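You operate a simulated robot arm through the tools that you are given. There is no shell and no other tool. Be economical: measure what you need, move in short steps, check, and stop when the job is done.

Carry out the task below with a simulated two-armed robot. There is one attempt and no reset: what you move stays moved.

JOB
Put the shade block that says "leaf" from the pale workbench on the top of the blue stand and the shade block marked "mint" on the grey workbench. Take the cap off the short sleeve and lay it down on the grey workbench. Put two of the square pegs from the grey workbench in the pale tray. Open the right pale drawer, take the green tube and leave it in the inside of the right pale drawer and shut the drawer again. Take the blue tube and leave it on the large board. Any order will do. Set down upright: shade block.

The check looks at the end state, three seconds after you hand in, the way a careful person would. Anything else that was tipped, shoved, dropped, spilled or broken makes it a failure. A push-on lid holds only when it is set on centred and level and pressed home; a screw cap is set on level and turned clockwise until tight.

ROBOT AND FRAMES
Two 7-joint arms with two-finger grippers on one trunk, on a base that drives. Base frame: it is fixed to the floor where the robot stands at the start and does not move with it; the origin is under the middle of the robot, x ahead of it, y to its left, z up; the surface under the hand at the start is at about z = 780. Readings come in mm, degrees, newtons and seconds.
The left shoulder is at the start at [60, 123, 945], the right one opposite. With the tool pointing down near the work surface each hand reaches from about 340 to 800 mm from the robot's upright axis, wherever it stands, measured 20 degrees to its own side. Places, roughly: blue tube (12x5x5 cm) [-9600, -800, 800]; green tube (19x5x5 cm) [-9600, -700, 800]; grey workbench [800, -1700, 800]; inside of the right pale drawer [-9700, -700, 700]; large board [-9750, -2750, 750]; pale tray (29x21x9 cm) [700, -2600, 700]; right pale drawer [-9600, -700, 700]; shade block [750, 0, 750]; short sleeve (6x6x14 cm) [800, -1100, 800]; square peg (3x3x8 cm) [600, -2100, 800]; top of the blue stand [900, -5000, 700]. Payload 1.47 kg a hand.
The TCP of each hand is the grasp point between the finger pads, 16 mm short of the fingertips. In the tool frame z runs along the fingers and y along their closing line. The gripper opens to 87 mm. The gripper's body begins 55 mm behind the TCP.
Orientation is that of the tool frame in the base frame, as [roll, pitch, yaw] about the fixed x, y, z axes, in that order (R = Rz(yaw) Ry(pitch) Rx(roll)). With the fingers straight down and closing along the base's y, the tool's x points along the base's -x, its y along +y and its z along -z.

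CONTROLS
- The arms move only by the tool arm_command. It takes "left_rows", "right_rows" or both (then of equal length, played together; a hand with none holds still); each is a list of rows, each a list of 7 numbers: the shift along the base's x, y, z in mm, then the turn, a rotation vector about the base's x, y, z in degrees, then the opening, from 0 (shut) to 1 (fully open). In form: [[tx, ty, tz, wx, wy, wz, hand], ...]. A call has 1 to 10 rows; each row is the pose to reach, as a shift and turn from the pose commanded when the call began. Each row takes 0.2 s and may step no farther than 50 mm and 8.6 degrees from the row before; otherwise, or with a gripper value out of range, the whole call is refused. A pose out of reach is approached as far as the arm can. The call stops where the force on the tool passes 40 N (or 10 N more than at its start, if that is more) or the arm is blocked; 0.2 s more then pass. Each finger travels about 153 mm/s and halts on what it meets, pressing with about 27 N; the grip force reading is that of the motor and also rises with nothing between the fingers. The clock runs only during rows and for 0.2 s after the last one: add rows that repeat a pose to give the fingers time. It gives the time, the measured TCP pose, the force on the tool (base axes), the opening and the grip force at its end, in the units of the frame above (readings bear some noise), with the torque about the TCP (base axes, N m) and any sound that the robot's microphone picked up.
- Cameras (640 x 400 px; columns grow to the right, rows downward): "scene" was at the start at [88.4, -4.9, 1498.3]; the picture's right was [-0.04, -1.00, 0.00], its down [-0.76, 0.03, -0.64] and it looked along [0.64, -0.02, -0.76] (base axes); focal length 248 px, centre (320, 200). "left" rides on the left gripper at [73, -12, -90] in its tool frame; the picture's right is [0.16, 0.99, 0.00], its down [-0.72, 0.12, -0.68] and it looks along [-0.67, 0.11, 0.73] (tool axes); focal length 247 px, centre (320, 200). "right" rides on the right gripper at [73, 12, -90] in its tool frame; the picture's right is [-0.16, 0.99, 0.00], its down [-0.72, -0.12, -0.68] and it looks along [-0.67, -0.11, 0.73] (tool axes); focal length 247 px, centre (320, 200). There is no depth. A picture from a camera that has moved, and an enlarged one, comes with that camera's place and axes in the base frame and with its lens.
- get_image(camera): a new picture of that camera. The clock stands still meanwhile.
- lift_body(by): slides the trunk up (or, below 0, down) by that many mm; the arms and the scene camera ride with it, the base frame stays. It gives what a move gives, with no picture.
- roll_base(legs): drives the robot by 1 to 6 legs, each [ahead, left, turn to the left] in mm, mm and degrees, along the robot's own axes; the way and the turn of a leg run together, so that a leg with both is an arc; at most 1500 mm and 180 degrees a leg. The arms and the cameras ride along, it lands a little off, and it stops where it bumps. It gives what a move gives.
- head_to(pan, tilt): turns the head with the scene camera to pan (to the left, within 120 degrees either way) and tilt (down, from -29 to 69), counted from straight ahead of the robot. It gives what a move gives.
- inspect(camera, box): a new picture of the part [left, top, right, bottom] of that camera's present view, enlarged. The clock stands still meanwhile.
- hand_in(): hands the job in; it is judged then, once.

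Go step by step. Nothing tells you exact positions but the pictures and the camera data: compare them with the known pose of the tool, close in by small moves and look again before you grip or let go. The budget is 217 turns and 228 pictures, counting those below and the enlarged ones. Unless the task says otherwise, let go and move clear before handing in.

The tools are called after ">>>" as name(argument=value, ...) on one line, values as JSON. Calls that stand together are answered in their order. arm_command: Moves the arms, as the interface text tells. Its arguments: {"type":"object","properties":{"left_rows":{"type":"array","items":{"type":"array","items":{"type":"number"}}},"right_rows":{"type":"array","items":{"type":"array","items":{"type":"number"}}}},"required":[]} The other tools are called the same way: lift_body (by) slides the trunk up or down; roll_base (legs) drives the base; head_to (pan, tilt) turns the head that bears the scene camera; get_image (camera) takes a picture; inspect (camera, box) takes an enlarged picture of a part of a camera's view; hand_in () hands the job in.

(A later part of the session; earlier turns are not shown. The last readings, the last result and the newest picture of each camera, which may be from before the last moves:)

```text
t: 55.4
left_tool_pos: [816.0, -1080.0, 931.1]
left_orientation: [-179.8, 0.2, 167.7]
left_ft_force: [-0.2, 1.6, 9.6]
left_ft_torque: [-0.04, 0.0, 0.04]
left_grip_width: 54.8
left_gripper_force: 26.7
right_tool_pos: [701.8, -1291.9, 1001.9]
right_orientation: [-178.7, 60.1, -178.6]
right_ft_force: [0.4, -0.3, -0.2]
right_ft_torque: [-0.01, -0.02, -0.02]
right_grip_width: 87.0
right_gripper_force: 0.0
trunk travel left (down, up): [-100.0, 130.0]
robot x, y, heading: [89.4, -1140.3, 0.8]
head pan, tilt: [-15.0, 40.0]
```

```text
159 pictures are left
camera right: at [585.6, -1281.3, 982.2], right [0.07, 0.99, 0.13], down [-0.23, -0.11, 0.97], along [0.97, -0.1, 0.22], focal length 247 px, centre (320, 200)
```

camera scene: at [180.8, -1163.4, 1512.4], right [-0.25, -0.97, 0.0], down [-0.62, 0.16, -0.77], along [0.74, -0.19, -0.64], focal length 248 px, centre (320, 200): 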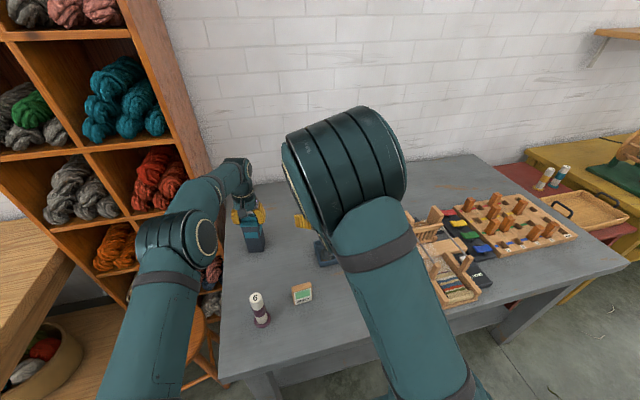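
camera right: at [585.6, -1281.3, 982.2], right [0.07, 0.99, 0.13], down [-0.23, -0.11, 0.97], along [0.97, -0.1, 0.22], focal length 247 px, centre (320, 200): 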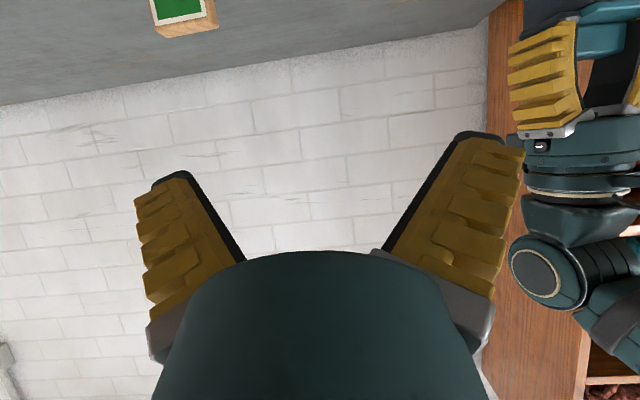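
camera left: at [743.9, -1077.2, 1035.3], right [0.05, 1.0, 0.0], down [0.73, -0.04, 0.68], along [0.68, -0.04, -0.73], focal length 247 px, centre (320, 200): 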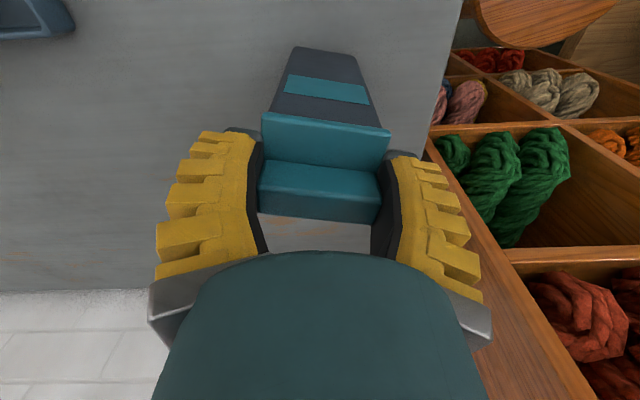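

>>> arm_command(right_rows=[[10, 31, -24, 0, 0, -4, 1], [19, 61, -48, 0, 0, -8, 1], [28, 92, -72, 0, 0, -12, 1]])

>>> get_image(camera="right")

>>> get_image(camera="scene")

```text
t: 56.2
left_tool_pos: [816.5, -1080.3, 930.8]
left_orientation: [-179.9, 0.2, 167.8]
left_ft_force: [-0.2, 0.4, 10.0]
left_ft_torque: [0.01, 0.01, 0.01]
left_grip_width: 54.9
left_gripper_force: 26.7
right_tool_pos: [727.6, -1198.5, 928.3]
right_orientation: [-178.7, 59.9, 169.5]
right_ft_force: [0.1, 0.6, -0.3]
right_ft_torque: [0.0, 0.03, 0.0]
right_grip_width: 87.3
right_gripper_force: 0.0
trunk travel left (down, up): [-100.0, 130.0]
robot x, y, heading: [86.4, -1141.7, 0.7]
head pan, tilt: [-15.0, 40.0]
```

```text
158 pictures are left
camera right: at [617.9, -1165.6, 908.6], right [0.28, 0.95, 0.13], down [-0.24, -0.06, 0.97], along [0.93, -0.3, 0.22], focal length 247 px, centre (320, 200)
```

right: 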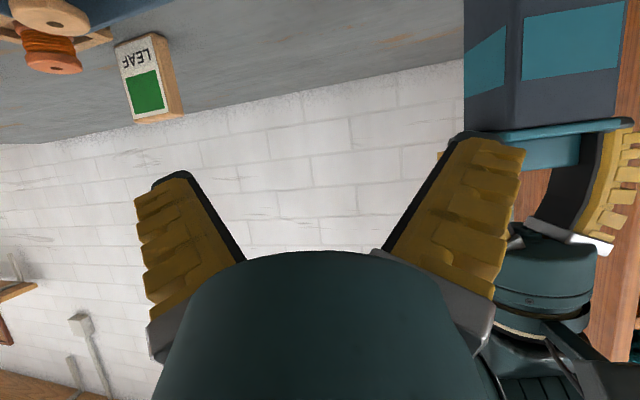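

```text
157 pictures are left
camera scene: at [180.8, -1163.1, 1512.4], right [-0.25, -0.97, 0.0], down [-0.62, 0.16, -0.77], along [0.74, -0.19, -0.64], focal length 248 px, centre (320, 200)
```

scene: 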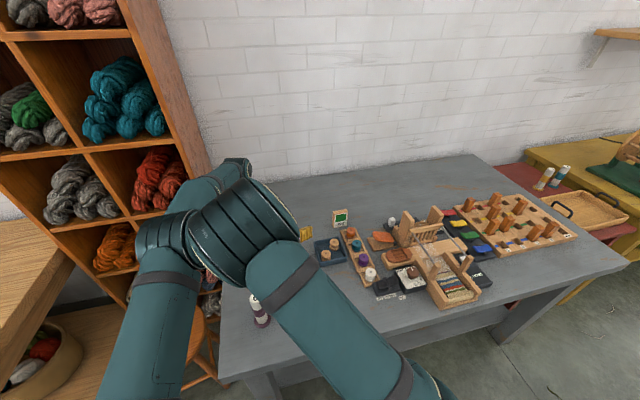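

Both arms would crowd each other with the sleeve yawed this way. I'll lift the sleeve slightly with the left hand and turn it +24° in place, so the right hand can come in from its own side.

>>> arm_command(left_rows=[[0, 0, 8, 0, 0, 0, 0.4], [0, 0, 10, 0, 0, 8, 0.4], [0, 0, 10, 0, 0, 16, 0.4], [0, 0, 10, 0, 0, 24, 0.4], [0, 0, 4, 0, 0, 24, 0.4], [0, 0, 0, 0, 0, 24, 0.4]])

>>> get_image(camera="right")

>>> get_image(camera="left")

```text
t: 57.6
left_tool_pos: [816.9, -1080.7, 930.2]
left_orientation: [-179.8, 0.1, -168.2]
left_ft_force: [-0.6, -0.3, 4.4]
left_ft_torque: [-0.02, 0.08, 0.01]
left_grip_width: 54.3
left_gripper_force: 26.8
right_tool_pos: [728.2, -1199.7, 927.6]
right_orientation: [-178.8, 60.1, 169.3]
right_ft_force: [0.7, -0.3, 0.1]
right_ft_torque: [-0.01, 0.02, 0.02]
right_grip_width: 86.8
right_gripper_force: 0.0
trunk travel left (down, up): [-100.0, 130.0]
robot x, y, heading: [84.7, -1140.2, 0.7]
head pan, tilt: [-15.0, 40.0]
```

```text
156 pictures are left
camera right: at [618.4, -1166.1, 908.9], right [0.28, 0.95, 0.13], down [-0.24, -0.06, 0.97], along [0.93, -0.3, 0.22], focal length 247 px, centre (320, 200)
```

right: 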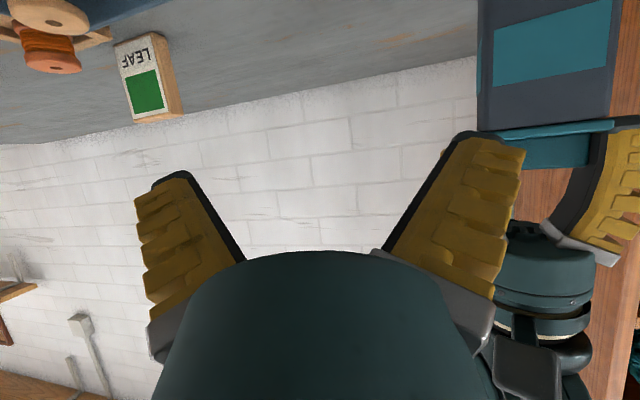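

```text
155 pictures are left
camera left: at [748.4, -1107.2, 1019.9], right [-0.36, 0.93, 0.0], down [0.68, 0.27, 0.68], along [0.64, 0.24, -0.73], focal length 247 px, centre (320, 200)
```

left: 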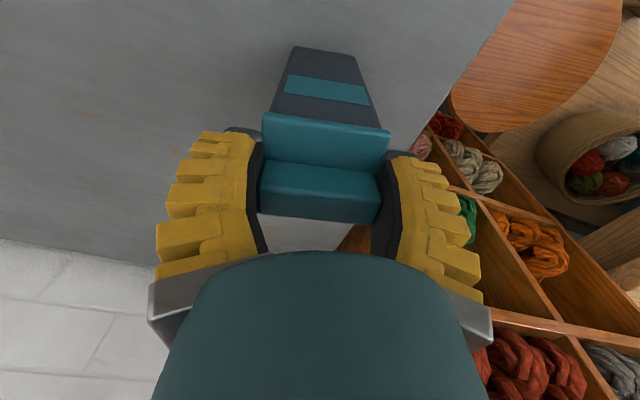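

>>> arm_command(right_rows=[[2, 26, -5, 0, 0, 6, 1], [4, 52, -10, 0, 0, 12, 1], [6, 78, -16, 0, 0, 18, 1], [7, 102, -22, 0, 0, 22.6, 1]])

>>> get_image(camera="right")

>>> get_image(camera="scene")

```text
t: 58.6
left_tool_pos: [817.0, -1081.2, 930.7]
left_orientation: [-179.8, 0.0, -168.2]
left_ft_force: [2.2, 1.0, 10.0]
left_ft_torque: [0.03, -0.05, 0.03]
left_grip_width: 54.8
left_gripper_force: 26.7
right_tool_pos: [734.6, -1096.4, 908.0]
right_orientation: [-178.8, 60.0, -168.0]
right_ft_force: [0.0, -0.1, -0.3]
right_ft_torque: [0.02, 0.01, 0.01]
right_grip_width: 86.8
right_gripper_force: 0.2
trunk travel left (down, up): [-100.0, 130.0]
robot x, y, heading: [93.3, -1142.6, 0.8]
head pan, tilt: [-15.0, 40.0]
```

```text
154 pictures are left
camera right: at [619.5, -1108.7, 888.2], right [-0.11, 0.99, 0.13], down [-0.2, -0.15, 0.97], along [0.97, 0.08, 0.22], focal length 247 px, centre (320, 200)
```

right: 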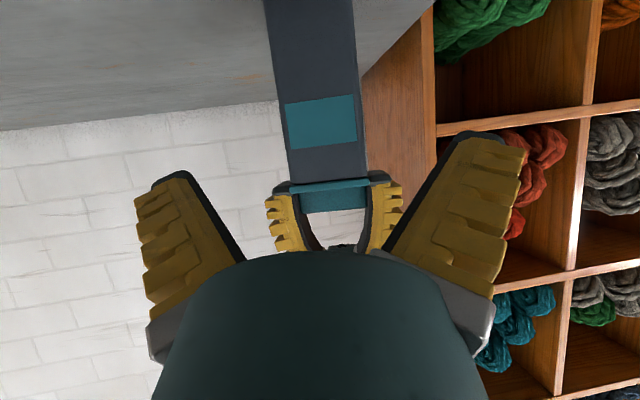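

```text
153 pictures are left
camera scene: at [181.2, -1163.4, 1512.4], right [-0.25, -0.97, 0.0], down [-0.62, 0.16, -0.77], along [0.74, -0.19, -0.64], focal length 248 px, centre (320, 200)
```

scene: 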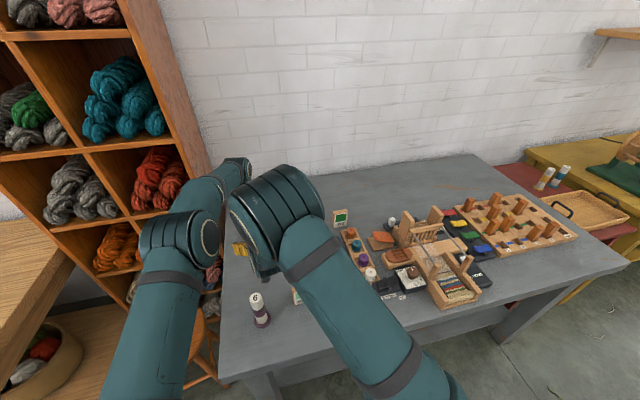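

>>> arm_command(right_rows=[[12, 2, -30, 0, 0, 0, 1], [45, 8, -50, 0, 0, 0, 1], [78, 14, -70, 0, 0, 0, 1]])

>>> get_image(camera="right")

```text
t: 59.4
left_tool_pos: [815.7, -1080.9, 931.2]
left_orientation: [-179.8, 0.1, -168.2]
left_ft_force: [3.2, 0.7, 11.4]
left_ft_torque: [0.03, -0.14, 0.03]
left_grip_width: 54.7
left_gripper_force: 27.0
right_tool_pos: [814.2, -1084.2, 836.9]
right_orientation: [-178.9, 60.0, -167.9]
right_ft_force: [-1.1, -0.3, 0.3]
right_ft_torque: [-0.03, -0.01, 0.02]
right_grip_width: 87.1
right_gripper_force: 0.0
trunk travel left (down, up): [-100.0, 130.0]
robot x, y, heading: [89.5, -1142.1, 0.8]
head pan, tilt: [-15.0, 40.0]
```

```text
152 pictures are left
camera right: at [698.8, -1095.4, 817.6], right [-0.11, 0.99, 0.13], down [-0.2, -0.15, 0.97], along [0.97, 0.08, 0.22], focal length 247 px, centre (320, 200)
```

right: 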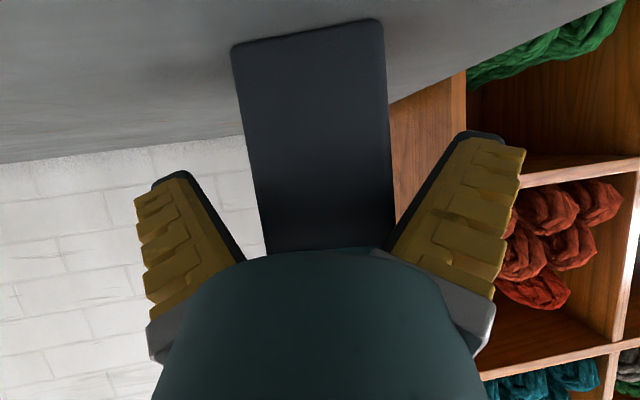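

>>> arm_command(right_rows=[[0, 1, 0, 0, 0, 0, 0.7], [0, 1, 0, 0, 0, 0, 0.5], [0, 1, 0, 0, 0, 0, 0.35], [0, 1, 0, 0, 0, 0, 0.35]])

>>> get_image(camera="right")

```text
t: 60.4
left_tool_pos: [816.2, -1081.4, 931.2]
left_orientation: [-179.7, 0.0, -168.2]
left_ft_force: [-11.5, -2.6, 21.8]
left_ft_torque: [-0.09, 0.18, -0.14]
left_grip_width: 55.1
left_gripper_force: 26.9
right_tool_pos: [812.3, -1082.5, 837.0]
right_orientation: [-178.8, 59.8, -167.8]
right_ft_force: [13.6, 6.5, -11.5]
right_ft_torque: [0.07, 0.6, 0.13]
right_grip_width: 61.3
right_gripper_force: 27.0
trunk travel left (down, up): [-100.0, 130.0]
robot x, y, heading: [87.4, -1138.5, 0.8]
head pan, tilt: [-15.0, 40.0]
```

```text
151 pictures are left
camera right: at [697.6, -1093.7, 817.8], right [-0.11, 0.99, 0.13], down [-0.2, -0.15, 0.97], along [0.97, 0.08, 0.21], focal length 247 px, centre (320, 200)
```

right: 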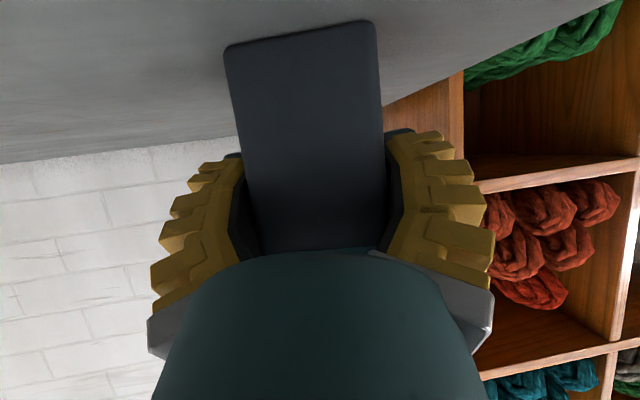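

Both hands hold it. I'll pull the cap straight up with the left hand.

>>> arm_command(left_rows=[[0, 0, 5, 0, 0, 0, 0.35], [0, 0, 10, 0, 0, 0, 0.35], [0, 0, 16, 0, 0, 0, 0.35], [0, 0, 24, 0, 0, 0, 0.35], [0, 0, 34, 0, 0, 0, 0.35]])

>>> get_image(camera="left")

>>> get_image(camera="right")

```text
t: 61.6
left_tool_pos: [816.1, -1080.6, 962.9]
left_orientation: [-179.9, 0.0, -168.3]
left_ft_force: [0.1, 0.6, 0.2]
left_ft_torque: [-0.02, 0.0, 0.01]
left_grip_width: 54.3
left_gripper_force: 27.1
right_tool_pos: [813.5, -1081.4, 836.8]
right_orientation: [-178.8, 59.8, -168.0]
right_ft_force: [0.3, 0.0, 0.1]
right_ft_torque: [-0.02, 0.03, -0.01]
right_grip_width: 61.0
right_gripper_force: 27.1
trunk travel left (down, up): [-100.0, 130.0]
robot x, y, heading: [85.6, -1143.2, 0.8]
head pan, tilt: [-15.0, 40.0]
heard: snap
```

```text
150 pictures are left
camera left: at [748.3, -1107.6, 1052.0], right [-0.36, 0.93, 0.0], down [0.68, 0.26, 0.68], along [0.64, 0.24, -0.73], focal length 247 px, centre (320, 200)
```

left: 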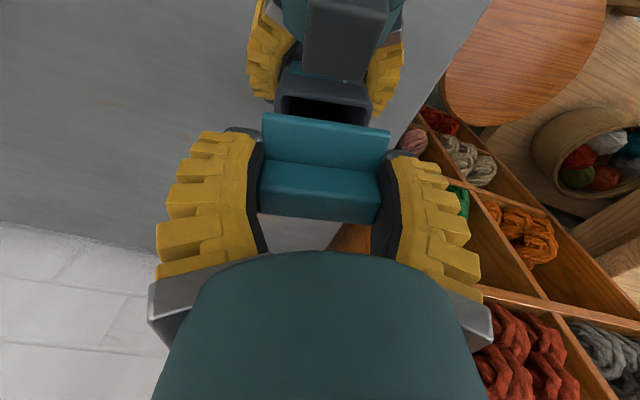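

```text
149 pictures are left
camera right: at [698.3, -1093.7, 817.8], right [-0.11, 0.99, 0.13], down [-0.2, -0.15, 0.97], along [0.97, 0.08, 0.22], focal length 247 px, centre (320, 200)
```

right: 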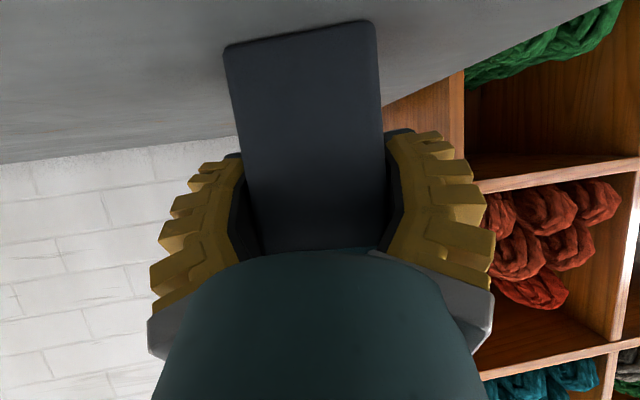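

The cap snapped off. I'll raise the left hand, release the sleeve with the right hand and back it out along its path.

>>> arm_command(left_rows=[[0, 0, 20, 0, 0, 0, 0.35], [0, 0, 45, 0, 0, 0, 0.35], [0, 0, 60, 0, 0, 0, 0.35], [0, 0, 60, 0, 0, 0, 0.35], [0, 0, 60, 0, 0, 0, 0.35]], right_rows=[[0, 0, 0, 0, 0, 0, 0.35], [0, 0, 0, 0, 0, 0, 0.6], [0, 0, 0, 0, 0, 0, 0.8], [0, 0, 0, 0, 0, 0, 1], [0, 0, 0, 0, 0, 0, 1]])

>>> get_image(camera="right")

```text
t: 62.8
left_tool_pos: [817.2, -1082.5, 1022.4]
left_orientation: [-179.8, -0.1, -168.3]
left_ft_force: [-0.2, 0.3, -0.1]
left_ft_torque: [0.0, -0.04, 0.0]
left_grip_width: 54.5
left_gripper_force: 27.6
right_tool_pos: [813.6, -1082.2, 837.0]
right_orientation: [-178.8, 59.9, -168.0]
right_ft_force: [-0.4, 0.4, 0.4]
right_ft_torque: [0.0, -0.01, -0.02]
right_grip_width: 86.9
right_gripper_force: 0.2
trunk travel left (down, up): [-100.0, 130.0]
robot x, y, heading: [90.0, -1140.8, 1.0]
head pan, tilt: [-15.0, 40.0]
```

```text
148 pictures are left
camera right: at [698.3, -1093.7, 817.9], right [-0.11, 0.99, 0.13], down [-0.2, -0.15, 0.97], along [0.97, 0.08, 0.22], focal length 247 px, centre (320, 200)
```

right: 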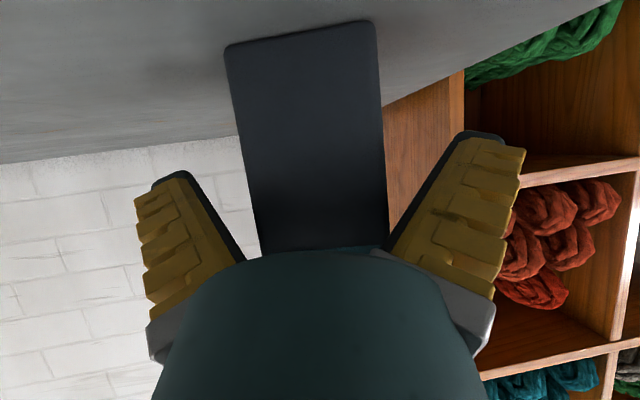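

>>> arm_command(right_rows=[[-38, -8, 22, 0, 0, 0, 1], [-76, -16, 44, 0, 0, 0, 1], [-80, -16, 70, 0, 0, 0, 1], [-82, -56, 80, 0, 0, -6, 1], [-86, -96, 90, 0, 0, -12, 1], [-90, -130, 105, 0, 0, -12, 1], [-95, -170, 120, 0, 0, -12, 1], [-100, -210, 135, 0, 0, -12, 1]])

>>> get_image(camera="scene")

>>> get_image(camera="left")

```text
t: 64.6
left_tool_pos: [817.4, -1081.3, 1024.5]
left_orientation: [-179.9, 0.0, -168.3]
left_ft_force: [-0.4, 0.5, 0.5]
left_ft_torque: [0.04, -0.02, -0.02]
left_grip_width: 54.2
left_gripper_force: 27.4
right_tool_pos: [713.6, -1293.4, 971.7]
right_orientation: [-178.8, 59.9, 179.9]
right_ft_force: [0.5, -0.5, -1.0]
right_ft_torque: [0.03, -0.01, 0.01]
right_grip_width: 87.1
right_gripper_force: 0.1
trunk travel left (down, up): [-100.0, 130.0]
robot x, y, heading: [89.2, -1137.2, 0.7]
head pan, tilt: [-15.0, 40.0]
```

```text
147 pictures are left
camera scene: at [181.6, -1164.5, 1512.3], right [-0.25, -0.97, 0.0], down [-0.62, 0.16, -0.77], along [0.74, -0.19, -0.64], focal length 248 px, centre (320, 200)
```

scene: 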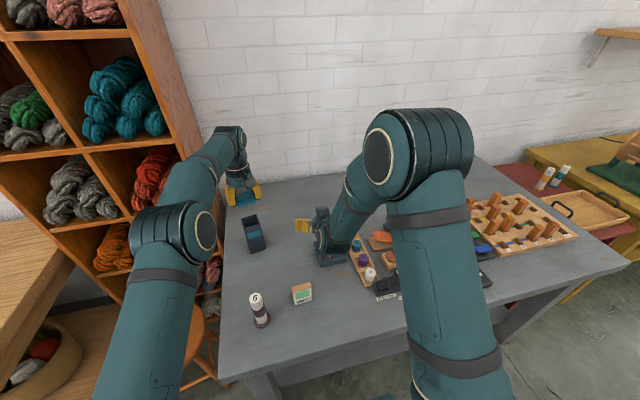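

```text
146 pictures are left
camera left: at [748.5, -1109.3, 1112.4], right [-0.36, 0.93, 0.0], down [0.68, 0.26, 0.68], along [0.64, 0.24, -0.73], focal length 247 px, centre (320, 200)
```

left: 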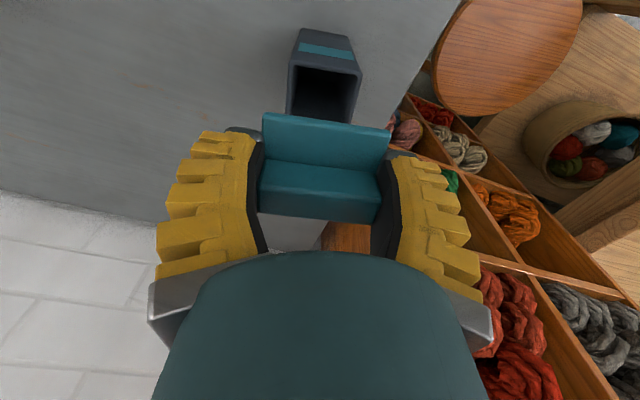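

>>> arm_command(left_rows=[[-35, 6, 0, 0, 0, -3, 0.35], [-70, 13, 0, 0, 0, -6, 0.35], [-105, 20, 0, 0, 0, -9, 0.35], [-137, 26, 0, 0, 0, -12, 0.35], [-137, 26, -45, 0, 0, -12, 0.35], [-137, 26, -90, 0, 0, -12, 0.35], [-137, 26, -135, 0, 0, -12, 0.35], [-137, 26, -180, 0, 0, -12, 0.35]])

>>> get_image(camera="left")

>>> inspect(camera="scene", box=[190, 190, 330, 340])

```text
t: 66.4
left_tool_pos: [680.4, -1052.7, 840.3]
left_orientation: [-179.8, 0.0, 179.9]
left_ft_force: [0.2, 0.4, -0.7]
left_ft_torque: [0.03, 0.01, 0.0]
left_grip_width: 54.1
left_gripper_force: 26.9
right_tool_pos: [714.1, -1292.7, 972.0]
right_orientation: [-178.8, 59.9, 180.0]
right_ft_force: [0.5, -0.3, 0.6]
right_ft_torque: [0.01, 0.02, -0.01]
right_grip_width: 87.1
right_gripper_force: 0.1
trunk travel left (down, up): [-100.0, 130.0]
robot x, y, heading: [88.8, -1143.4, 0.6]
head pan, tilt: [-15.0, 40.0]
```

```text
145 pictures are left
camera left: at [607.8, -1064.2, 929.6], right [-0.16, 0.99, 0.0], down [0.72, 0.12, 0.68], along [0.67, 0.1, -0.73], focal length 247 px, centre (320, 200)
```

left: 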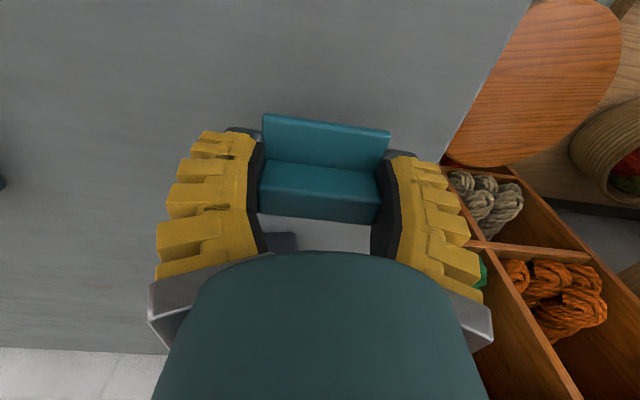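

```text
2.67 times, centred on (260, 265) of scene
camera zoom: at [182.7, -1163.4, 1512.2], right [-0.25, -0.97, 0.0], down [-0.62, 0.16, -0.77], along [0.74, -0.19, -0.64], focal length 662 px, centre (480, 27)
```

zoom: 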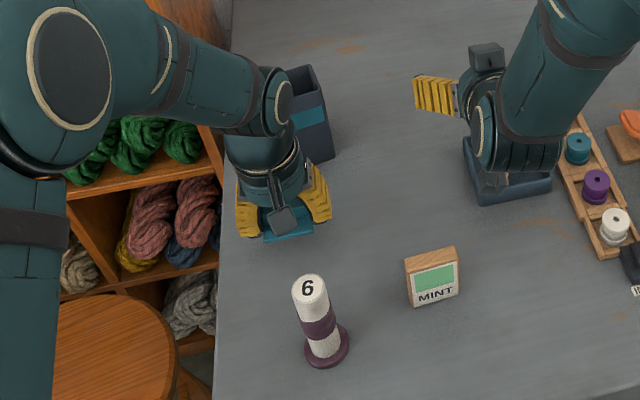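

>>> arm_command(left_rows=[[0, 0, -15, 0, 0, 0, 0.35], [0, 0, -28, 0, 0, 0, 0.35], [0, 0, -34, 0, 0, 0, 0.35], [0, 0, -38, 0, 0, 0, 0.35], [0, 0, -42, 0, 0, 0, 0.35], [0, 0, -46, 0, 0, 0, 0.35], [0, 0, -50, 0, 0, 0, 0.35]])

```text
t: 68.0
left_tool_pos: [679.3, -1054.4, 796.2]
left_orientation: [-179.8, 0.2, 179.9]
left_ft_force: [-2.5, 2.3, 18.6]
left_ft_torque: [0.0, 0.14, -0.01]
left_grip_width: 54.7
left_gripper_force: 27.5
right_tool_pos: [712.4, -1292.1, 972.9]
right_orientation: [-178.8, 59.9, 180.0]
right_ft_force: [0.5, 1.1, 0.5]
right_ft_torque: [-0.02, -0.01, 0.0]
right_grip_width: 87.0
right_gripper_force: 0.0
trunk travel left (down, up): [-100.0, 130.0]
robot x, y, heading: [89.9, -1142.0, 1.0]
head pan, tilt: [-15.0, 40.0]
```

>>> arm_command(left_rows=[[0, 0, 4, 0, 0, 0, 0.35], [0, 0, 4, 0, 0, 0, 0.7], [0, 0, 4, 0, 0, 0, 1], [0, 0, 4, 0, 0, 0, 1], [0, 0, 30, 0, 0, 0, 1], [0, 0, 70, 0, 0, 0, 1], [0, 0, 115, 0, 0, 0, 1], [0, 0, 160, 0, 0, 0, 1]])

>>> get_image(camera="left")

>>> get_image(camera="right")

```text
t: 69.8
left_tool_pos: [682.0, -1056.1, 953.7]
left_orientation: [-179.8, 0.0, 179.8]
left_ft_force: [-0.4, 1.0, -0.4]
left_ft_torque: [-0.01, -0.02, 0.0]
left_grip_width: 87.0
left_gripper_force: 0.0
right_tool_pos: [712.2, -1292.8, 971.9]
right_orientation: [-178.9, 60.0, 180.0]
right_ft_force: [0.6, 0.5, -0.6]
right_ft_torque: [0.02, 0.03, 0.01]
right_grip_width: 87.1
right_gripper_force: 0.0
trunk travel left (down, up): [-100.0, 130.0]
robot x, y, heading: [89.0, -1137.8, 0.6]
head pan, tilt: [-15.0, 40.0]
```

```text
143 pictures are left
camera left: at [608.7, -1067.7, 1043.3], right [-0.15, 0.99, 0.0], down [0.72, 0.12, 0.68], along [0.67, 0.1, -0.73], focal length 247 px, centre (320, 200)
```

left: 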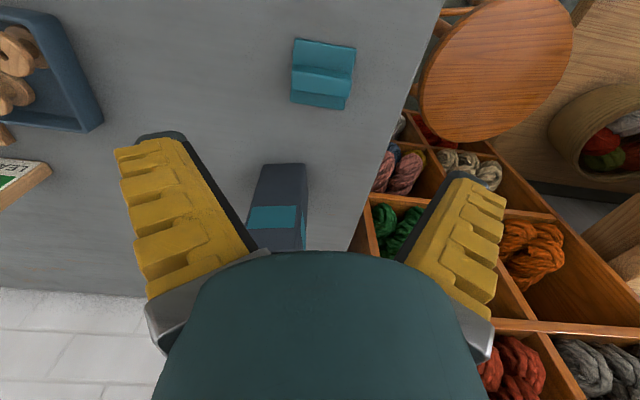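

```text
142 pictures are left
camera right: at [597.9, -1280.2, 952.4], right [0.1, 0.99, 0.13], down [-0.23, -0.1, 0.97], along [0.97, -0.12, 0.22], focal length 247 px, centre (320, 200)
```

right: 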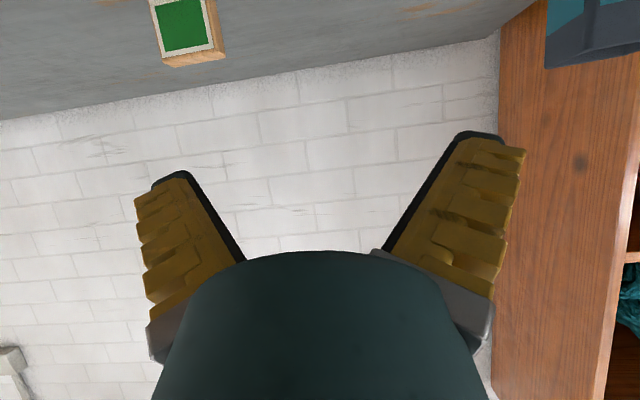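

The cap is down and the sleeve stands open. I'll raise the left hand clear and straighten the right hand to re-grip LEAF.

>>> arm_command(right_rows=[[0, -10, 10, 0, 7.5, 0, 1], [0, -20, 20, 0, 15, 0, 1], [0, -30, 30, 0, 22.5, 0, 1], [10, -40, 40, 0, 30, 0, 1], [20, -50, 40, 0, 37.5, 0, 1], [30, -60, 40, 0, 45, 0, 1], [40, -70, 40, 0, 52.5, 0, 1], [50, -80, 40, 0, 60, 0, 1]], left_rows=[[0, 0, 20, 0, 0, 0, 1], [0, 0, 40, 0, 0, 0, 1], [0, 0, 60, 0, 0, 0, 1], [-30, 0, 80, 0, 0, 0, 1], [-60, 0, 80, 0, 0, 0, 1], [-90, 0, 80, 0, 0, 0, 1], [-120, 0, 80, 0, 0, 0, 1], [-150, 0, 80, 0, 0, 0, 1]])

>>> get_image(camera="right")

>>> get_image(camera="scene")

```text
t: 71.6
left_tool_pos: [529.4, -1056.0, 1034.2]
left_orientation: [-179.7, 0.1, 179.8]
left_ft_force: [1.1, 0.6, -0.1]
left_ft_torque: [0.01, 0.01, 0.02]
left_grip_width: 87.2
left_gripper_force: 0.1
right_tool_pos: [764.3, -1372.7, 1014.2]
right_orientation: [-178.8, -0.1, -179.9]
right_ft_force: [0.5, 0.4, -0.5]
right_ft_torque: [0.01, 0.0, -0.01]
right_grip_width: 86.8
right_gripper_force: 0.0
trunk travel left (down, up): [-100.0, 130.0]
robot x, y, heading: [87.4, -1142.4, 0.7]
head pan, tilt: [-15.0, 40.0]
```

```text
141 pictures are left
camera right: at [690.3, -1360.4, 1102.4], right [0.16, 0.99, -0.02], down [0.73, -0.1, 0.68], along [0.67, -0.12, -0.73], focal length 247 px, centre (320, 200)
```

right: 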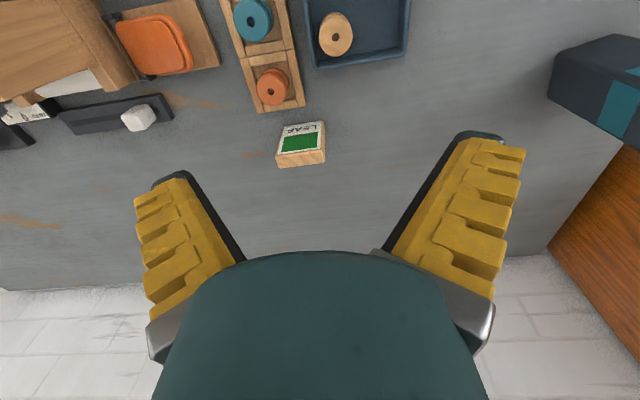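

```text
140 pictures are left
camera scene: at [182.1, -1163.7, 1512.3], right [-0.25, -0.97, 0.0], down [-0.62, 0.16, -0.77], along [0.74, -0.19, -0.64], focal length 248 px, centre (320, 200)
```

scene: 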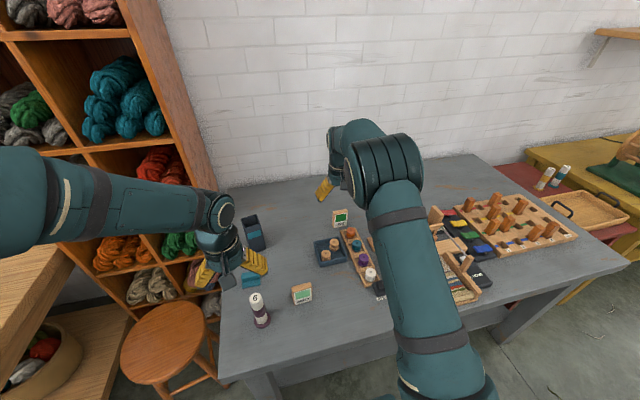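

>>> arm_command(right_rows=[[26, -14, 0, -1.2, 0, 0, 1], [52, -28, 0, -1.2, 0, 0, 1], [77, -40, 0, -1.2, 0, 0, 1], [77, -40, -45, -1.2, 0, 0, 1], [77, -40, -85, -1.2, 0, 0, 1]])

>>> get_image(camera="right")

```text
t: 72.8
left_tool_pos: [530.2, -1056.4, 1033.7]
left_orientation: [-179.8, -0.1, 179.8]
left_ft_force: [0.5, -1.0, -0.2]
left_ft_torque: [0.02, 0.01, -0.01]
left_grip_width: 87.1
left_gripper_force: 0.1
right_tool_pos: [840.5, -1413.4, 924.5]
right_orientation: [-177.8, -0.2, -180.0]
right_ft_force: [0.0, 0.6, 0.2]
right_ft_torque: [0.0, 0.03, 0.0]
right_grip_width: 87.0
right_gripper_force: 0.0
trunk travel left (down, up): [-100.0, 130.0]
robot x, y, heading: [90.7, -1141.3, 0.8]
head pan, tilt: [-15.0, 40.0]
```

```text
139 pictures are left
camera right: at [767.6, -1399.8, 1013.8], right [0.16, 0.99, -0.04], down [0.73, -0.09, 0.68], along [0.67, -0.14, -0.73], focal length 247 px, centre (320, 200)
```

right: 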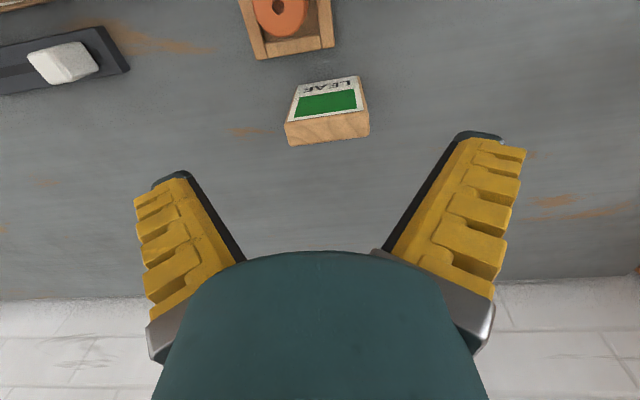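

>>> arm_command(right_rows=[[0, 0, -40, 2.2, 0, 0, 1], [0, 0, -80, 2.2, 0, 0, 1], [0, 0, -98, 2.2, 0, 0, 1], [0, 0, -98, 2.2, 0, 0, 0.6], [0, 0, -98, 2.2, 0, 0, 0.4], [0, 0, -98, 2.2, 0, 0, 0.4], [0, 0, -98, 2.2, 0, 0, 0.4]])

>>> get_image(camera="right")

```text
t: 74.4
left_tool_pos: [528.8, -1054.3, 1034.5]
left_orientation: [-179.8, 0.0, 179.8]
left_ft_force: [0.2, 0.5, -0.5]
left_ft_torque: [0.0, -0.01, -0.01]
left_grip_width: 86.9
left_gripper_force: 0.0
right_tool_pos: [839.4, -1414.8, 829.7]
right_orientation: [-180.0, -0.2, 179.8]
right_ft_force: [0.0, 0.3, 0.1]
right_ft_torque: [-0.02, 0.01, 0.01]
right_grip_width: 62.7
right_gripper_force: 27.2
trunk travel left (down, up): [-100.0, 130.0]
robot x, y, heading: [88.6, -1139.4, 0.8]
head pan, tilt: [-15.0, 40.0]
```

```text
138 pictures are left
camera right: at [766.2, -1402.7, 919.3], right [0.16, 0.99, 0.0], down [0.72, -0.11, 0.68], along [0.67, -0.11, -0.73], focal length 247 px, centre (320, 200)
```

right: 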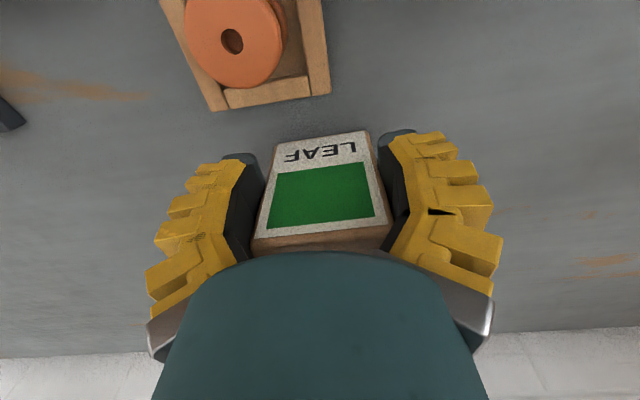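

>>> arm_command(right_rows=[[0, 0, 40, 0, 0, 0, 0.4], [0, 0, 80, 0, 0, 0, 0.4], [0, 0, 120, 0, 0, 0, 0.4], [-20, 5, 160, 0, 0, 0, 0.4], [-50, 10, 190, 0, 0, 0, 0.4], [-90, 20, 205, 0, 0, 0, 0.4], [-130, 30, 215, 0, 0, 0, 0.4], [-170, 40, 220, 0, 0, 0, 0.4], [-210, 50, 220, 0, 0, 0, 0.4]], left_rows=[[0, 0, 0, 0, 0, 0, 1], [0, 0, 0, 0, 0, 0, 1], [0, 0, 0, 0, 0, 0, 1], [0, 0, 0, 0, 0, 0, 1], [0, 0, 0, 0, 0, 0, 1], [0, 0, 0, 0, 0, 0, 1], [0, 0, 0, 0, 0, 0, 1], [0, 0, 5, 0, 0, 0, 1], [0, 0, 10, 0, 0, 0, 1]])

>>> get_image(camera="scene")

```text
t: 76.4
left_tool_pos: [528.6, -1055.1, 1044.6]
left_orientation: [-179.8, 0.1, 179.8]
left_ft_force: [-0.3, 0.7, 0.1]
left_ft_torque: [-0.01, -0.03, 0.03]
left_grip_width: 87.2
left_gripper_force: 0.0
right_tool_pos: [628.5, -1361.7, 1049.5]
right_orientation: [-180.0, 0.0, -180.0]
right_ft_force: [-0.1, 1.1, -0.2]
right_ft_torque: [0.0, 0.0, 0.02]
right_grip_width: 62.5
right_gripper_force: 27.4
trunk travel left (down, up): [-100.0, 130.0]
robot x, y, heading: [90.6, -1139.4, 0.8]
head pan, tilt: [-15.0, 40.0]
```

```text
137 pictures are left
camera scene: at [180.8, -1163.4, 1512.4], right [-0.25, -0.97, 0.0], down [-0.62, 0.16, -0.77], along [0.74, -0.19, -0.64], focal length 248 px, centre (320, 200)
```

scene: 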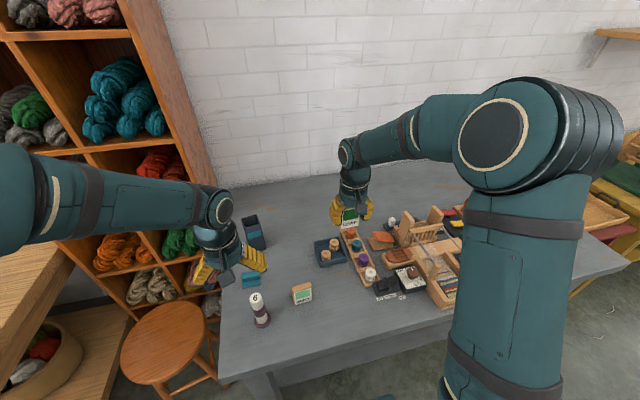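

All is in order on the bench. I'll back off and drive right to the pegs.

>>> roll_base(legs=[[-240, 0, 0], [0, -1000, 0]])

>>> head_to(pan=-10, tilt=40)

>>> get_image(camera="scene")

```text
t: 87.0
left_tool_pos: [307.9, -2068.2, 1044.1]
left_orientation: [-179.9, 0.0, -179.6]
left_ft_force: [0.8, -0.7, -0.2]
left_ft_torque: [-0.04, -0.01, -0.02]
left_grip_width: 86.9
left_gripper_force: 0.0
right_tool_pos: [413.1, -2372.4, 1047.7]
right_orientation: [-180.0, -0.1, -179.3]
right_ft_force: [-0.2, 0.4, -0.5]
right_ft_torque: [0.0, -0.02, 0.01]
right_grip_width: 62.1
right_gripper_force: 26.3
trunk travel left (down, up): [-100.0, 130.0]
robot x, y, heading: [-130.5, -2160.1, 0.9]
head pan, tilt: [-15.0, 40.0]
```

```text
t: 87.6
left_tool_pos: [306.2, -2068.8, 1043.1]
left_orientation: [-179.8, 0.0, -179.5]
left_ft_force: [0.2, -0.3, 0.5]
left_ft_torque: [-0.02, 0.02, -0.04]
left_grip_width: 87.1
left_gripper_force: 0.0
right_tool_pos: [411.3, -2373.4, 1049.1]
right_orientation: [-180.0, -0.1, -179.3]
right_ft_force: [1.5, -1.1, -0.5]
right_ft_torque: [0.01, -0.02, 0.01]
right_grip_width: 62.0
right_gripper_force: 27.0
trunk travel left (down, up): [-100.0, 130.0]
robot x, y, heading: [-137.0, -2155.9, 1.1]
head pan, tilt: [-10.0, 40.0]
```

```text
136 pictures are left
camera scene: at [-37.6, -2173.8, 1512.3], right [-0.15, -0.99, 0.0], down [-0.64, 0.1, -0.77], along [0.76, -0.12, -0.64], focal length 248 px, centre (320, 200)
```

scene: 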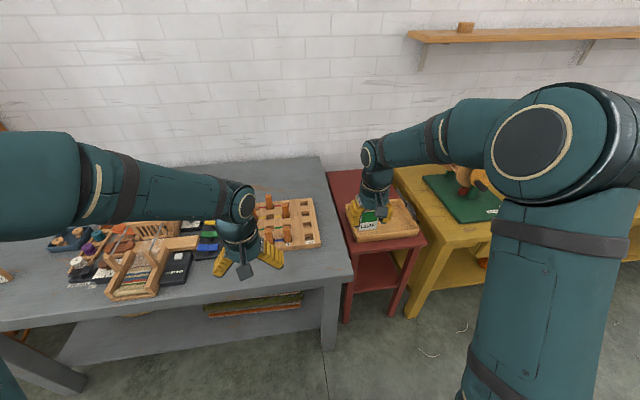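

>>> inspect(camera="scene", box=[200, 170, 430, 310])

>>> get_image(camera="right")

>>> get_image(camera="left")

```text
2.78 times, centred on (315, 240) of scene
camera zoom: at [-37.6, -2173.8, 1512.3], right [-0.15, -0.99, 0.0], down [-0.64, 0.1, -0.77], along [0.76, -0.12, -0.64], focal length 691 px, centre (334, 89)
```

zoom: 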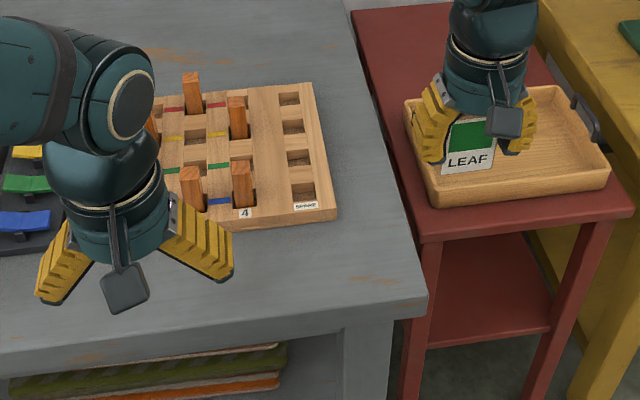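

```text
134 pictures are left
camera right: at [338.0, -2363.5, 1137.1], right [0.15, 0.99, 0.0], down [0.73, -0.11, 0.68], along [0.67, -0.1, -0.73], focal length 247 px, centre (320, 200)
```

right: 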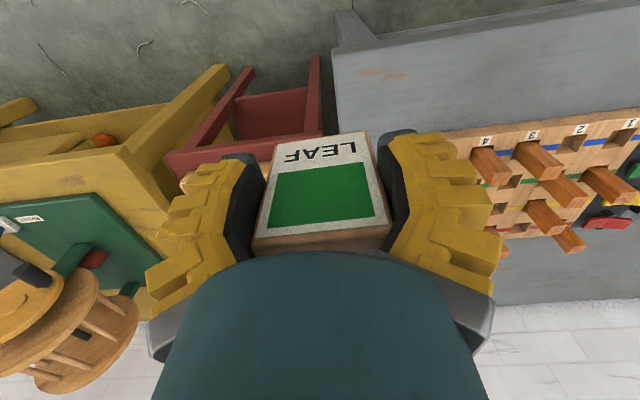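

```text
133 pictures are left
camera left: at [234.8, -2081.1, 1133.0], right [-0.17, 0.99, 0.0], down [0.72, 0.12, 0.68], along [0.67, 0.11, -0.73], focal length 247 px, centre (320, 200)
```

left: 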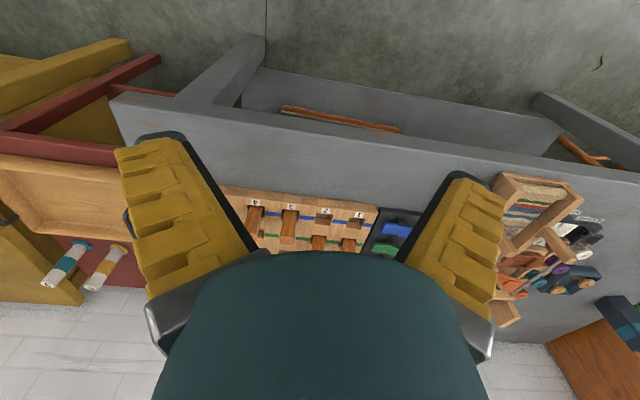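

The peg board has square pegs in it, with the front-row ones near (585,-2148) and (592,-2082). The pale tray is on the red table near (720,-2576). I'll swing the right hand with LEAF aside, then drive closer.

>>> arm_command(right_rows=[[-10, -45, 0, 0, 0, 0, 0.4], [-20, -90, 0, 0, 0, 0, 0.4], [-30, -135, 0, 0, 0, 0, 0.4], [-40, -180, 0, 0, 0, 0, 0.4], [-50, -225, 0, 0, 0, 0, 0.4]])

>>> roll_base(legs=[[200, -205, 0]])

>>> get_image(camera="scene")

>>> get_image(camera="left")

```text
t: 88.8
left_tool_pos: [307.1, -2069.3, 1043.6]
left_orientation: [-179.7, 0.1, -179.6]
left_ft_force: [-0.7, 0.4, -0.5]
left_ft_torque: [0.01, -0.01, 0.0]
left_grip_width: 87.0
left_gripper_force: 0.1
right_tool_pos: [363.0, -2602.5, 1049.5]
right_orientation: [-179.9, -0.1, -179.3]
right_ft_force: [-0.9, -0.1, -0.3]
right_ft_torque: [0.01, 0.02, 0.0]
right_grip_width: 62.3
right_gripper_force: 26.6
trunk travel left (down, up): [-100.0, 130.0]
robot x, y, heading: [-133.8, -2159.1, 1.2]
head pan, tilt: [-10.0, 40.0]
```

```text
t: 91.2
left_tool_pos: [512.7, -2270.4, 1043.5]
left_orientation: [-179.7, 0.1, -179.9]
left_ft_force: [0.7, -0.1, 0.6]
left_ft_torque: [0.0, 0.02, 0.0]
left_grip_width: 86.9
left_gripper_force: 0.2
right_tool_pos: [565.6, -2802.1, 1049.3]
right_orientation: [-179.8, -0.1, -179.7]
right_ft_force: [-1.1, 0.1, -1.0]
right_ft_torque: [0.02, 0.04, -0.01]
right_grip_width: 61.9
right_gripper_force: 26.9
trunk travel left (down, up): [-100.0, 130.0]
robot x, y, heading: [70.0, -2360.4, 0.8]
head pan, tilt: [-10.0, 40.0]
```

```text
132 pictures are left
camera scene: at [167.4, -2373.5, 1512.3], right [-0.16, -0.99, 0.0], down [-0.64, 0.1, -0.77], along [0.76, -0.12, -0.64], focal length 248 px, centre (320, 200)
```

scene: 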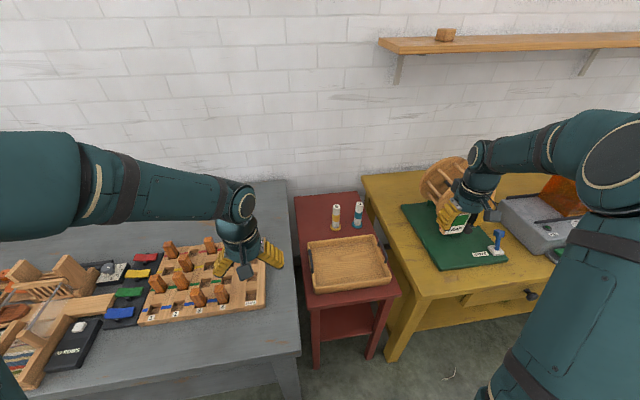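

```text
131 pictures are left
camera left: at [440.1, -2282.3, 1132.9], right [-0.16, 0.99, 0.0], down [0.72, 0.12, 0.68], along [0.67, 0.11, -0.73], focal length 247 px, centre (320, 200)
```

left: 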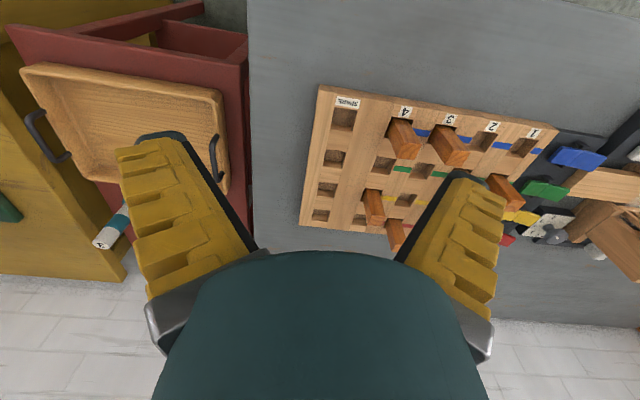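

>>> inspect(camera="scene", box=[120, 220, 300, 332])

>>> inspect(camera="left", box=[290, 80, 560, 250])

```text
3.56 times, centred on (210, 276) of scene
camera zoom: at [167.4, -2373.5, 1512.3], right [-0.16, -0.99, 0.0], down [-0.64, 0.1, -0.77], along [0.76, -0.12, -0.64], focal length 883 px, centre (711, -70)
```

zoom: 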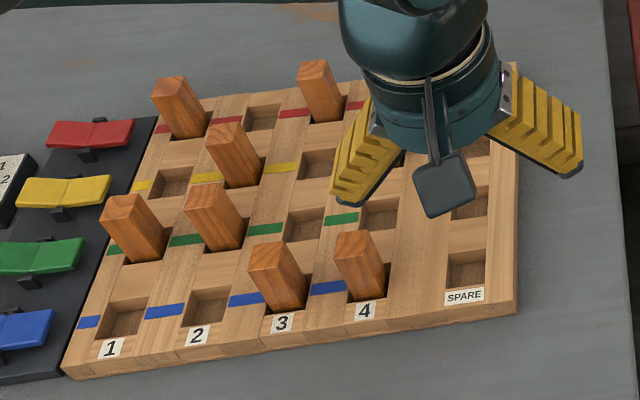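

```text
2.35 times, centred on (425, 165) of left
camera zoom: at [440.1, -2282.3, 1132.9], right [-0.16, 0.99, 0.0], down [0.72, 0.12, 0.68], along [0.67, 0.11, -0.73], focal length 581 px, centre (73, 282)
```

zoom: 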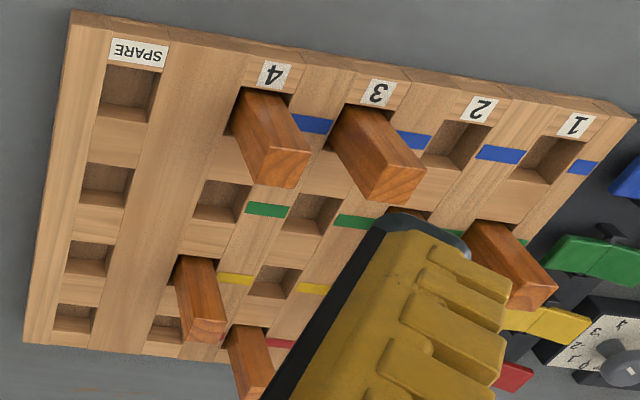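

I'll take the front-row pegs of columns 4 and 3, starting with column 4 at about (592,-2150).

>>> arm_command(left_rows=[[20, 30, 0, 0, 0, 0, 0.75], [40, 60, 0, 0, 0, 0, 0.75], [60, 90, -10, 0, 0, 0, 0.75], [79, 120, -20, 0, 0, 0, 0.75], [79, 120, -65, 0, 0, 0, 0.75], [79, 120, -105, 0, 0, 0, 0.75]])

>>> get_image(camera="left")

```text
t: 92.6
left_tool_pos: [591.7, -2147.3, 940.3]
left_orientation: [-179.8, 0.0, -179.9]
left_ft_force: [-0.3, -0.4, 0.3]
left_ft_torque: [0.0, 0.01, 0.03]
left_grip_width: 69.4
left_gripper_force: 2.9
right_tool_pos: [566.1, -2801.4, 1049.1]
right_orientation: [-179.8, 0.0, -179.7]
right_ft_force: [0.3, 1.0, -0.6]
right_ft_torque: [0.01, -0.02, -0.02]
right_grip_width: 62.1
right_gripper_force: 27.3
trunk travel left (down, up): [-100.0, 130.0]
robot x, y, heading: [70.1, -2358.0, 1.1]
head pan, tilt: [-10.0, 40.0]
```

```text
128 pictures are left
camera left: at [519.2, -2159.3, 1028.6], right [-0.16, 0.99, 0.0], down [0.72, 0.12, 0.68], along [0.67, 0.11, -0.73], focal length 247 px, centre (320, 200)
```

left: 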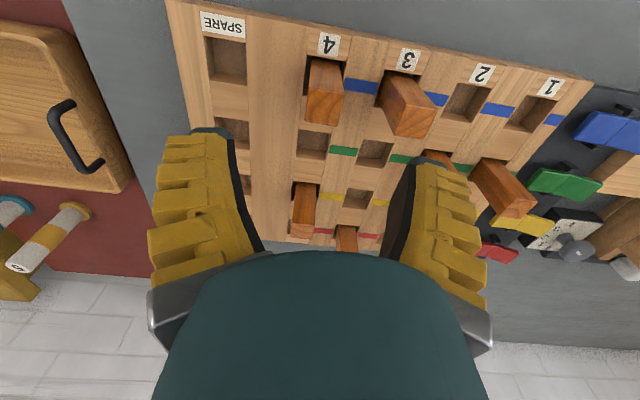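

>>> arm_command(left_rows=[[1, 2, -20, 0, 0, 0, 0.6], [1, 2, -50, 0, 0, 0, 0.6]])

>>> get_image(camera="left")

```text
t: 93.2
left_tool_pos: [590.8, -2146.5, 888.5]
left_orientation: [-179.8, 0.0, -179.8]
left_ft_force: [-0.4, 0.1, 0.3]
left_ft_torque: [0.0, 0.0, 0.0]
left_grip_width: 57.4
left_gripper_force: 3.5
right_tool_pos: [564.6, -2802.3, 1049.3]
right_orientation: [-179.9, -0.2, -179.6]
right_ft_force: [-0.7, -0.3, -0.7]
right_ft_torque: [0.01, 0.01, 0.0]
right_grip_width: 62.1
right_gripper_force: 27.2
trunk travel left (down, up): [-100.0, 130.0]
robot x, y, heading: [72.3, -2358.6, 1.1]
head pan, tilt: [-10.0, 40.0]
```

```text
127 pictures are left
camera left: at [518.7, -2158.6, 977.4], right [-0.16, 0.99, 0.0], down [0.72, 0.12, 0.68], along [0.67, 0.11, -0.73], focal length 247 px, centre (320, 200)
```

left: 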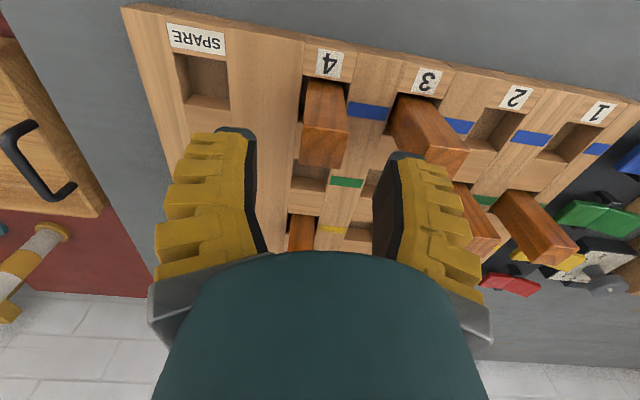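

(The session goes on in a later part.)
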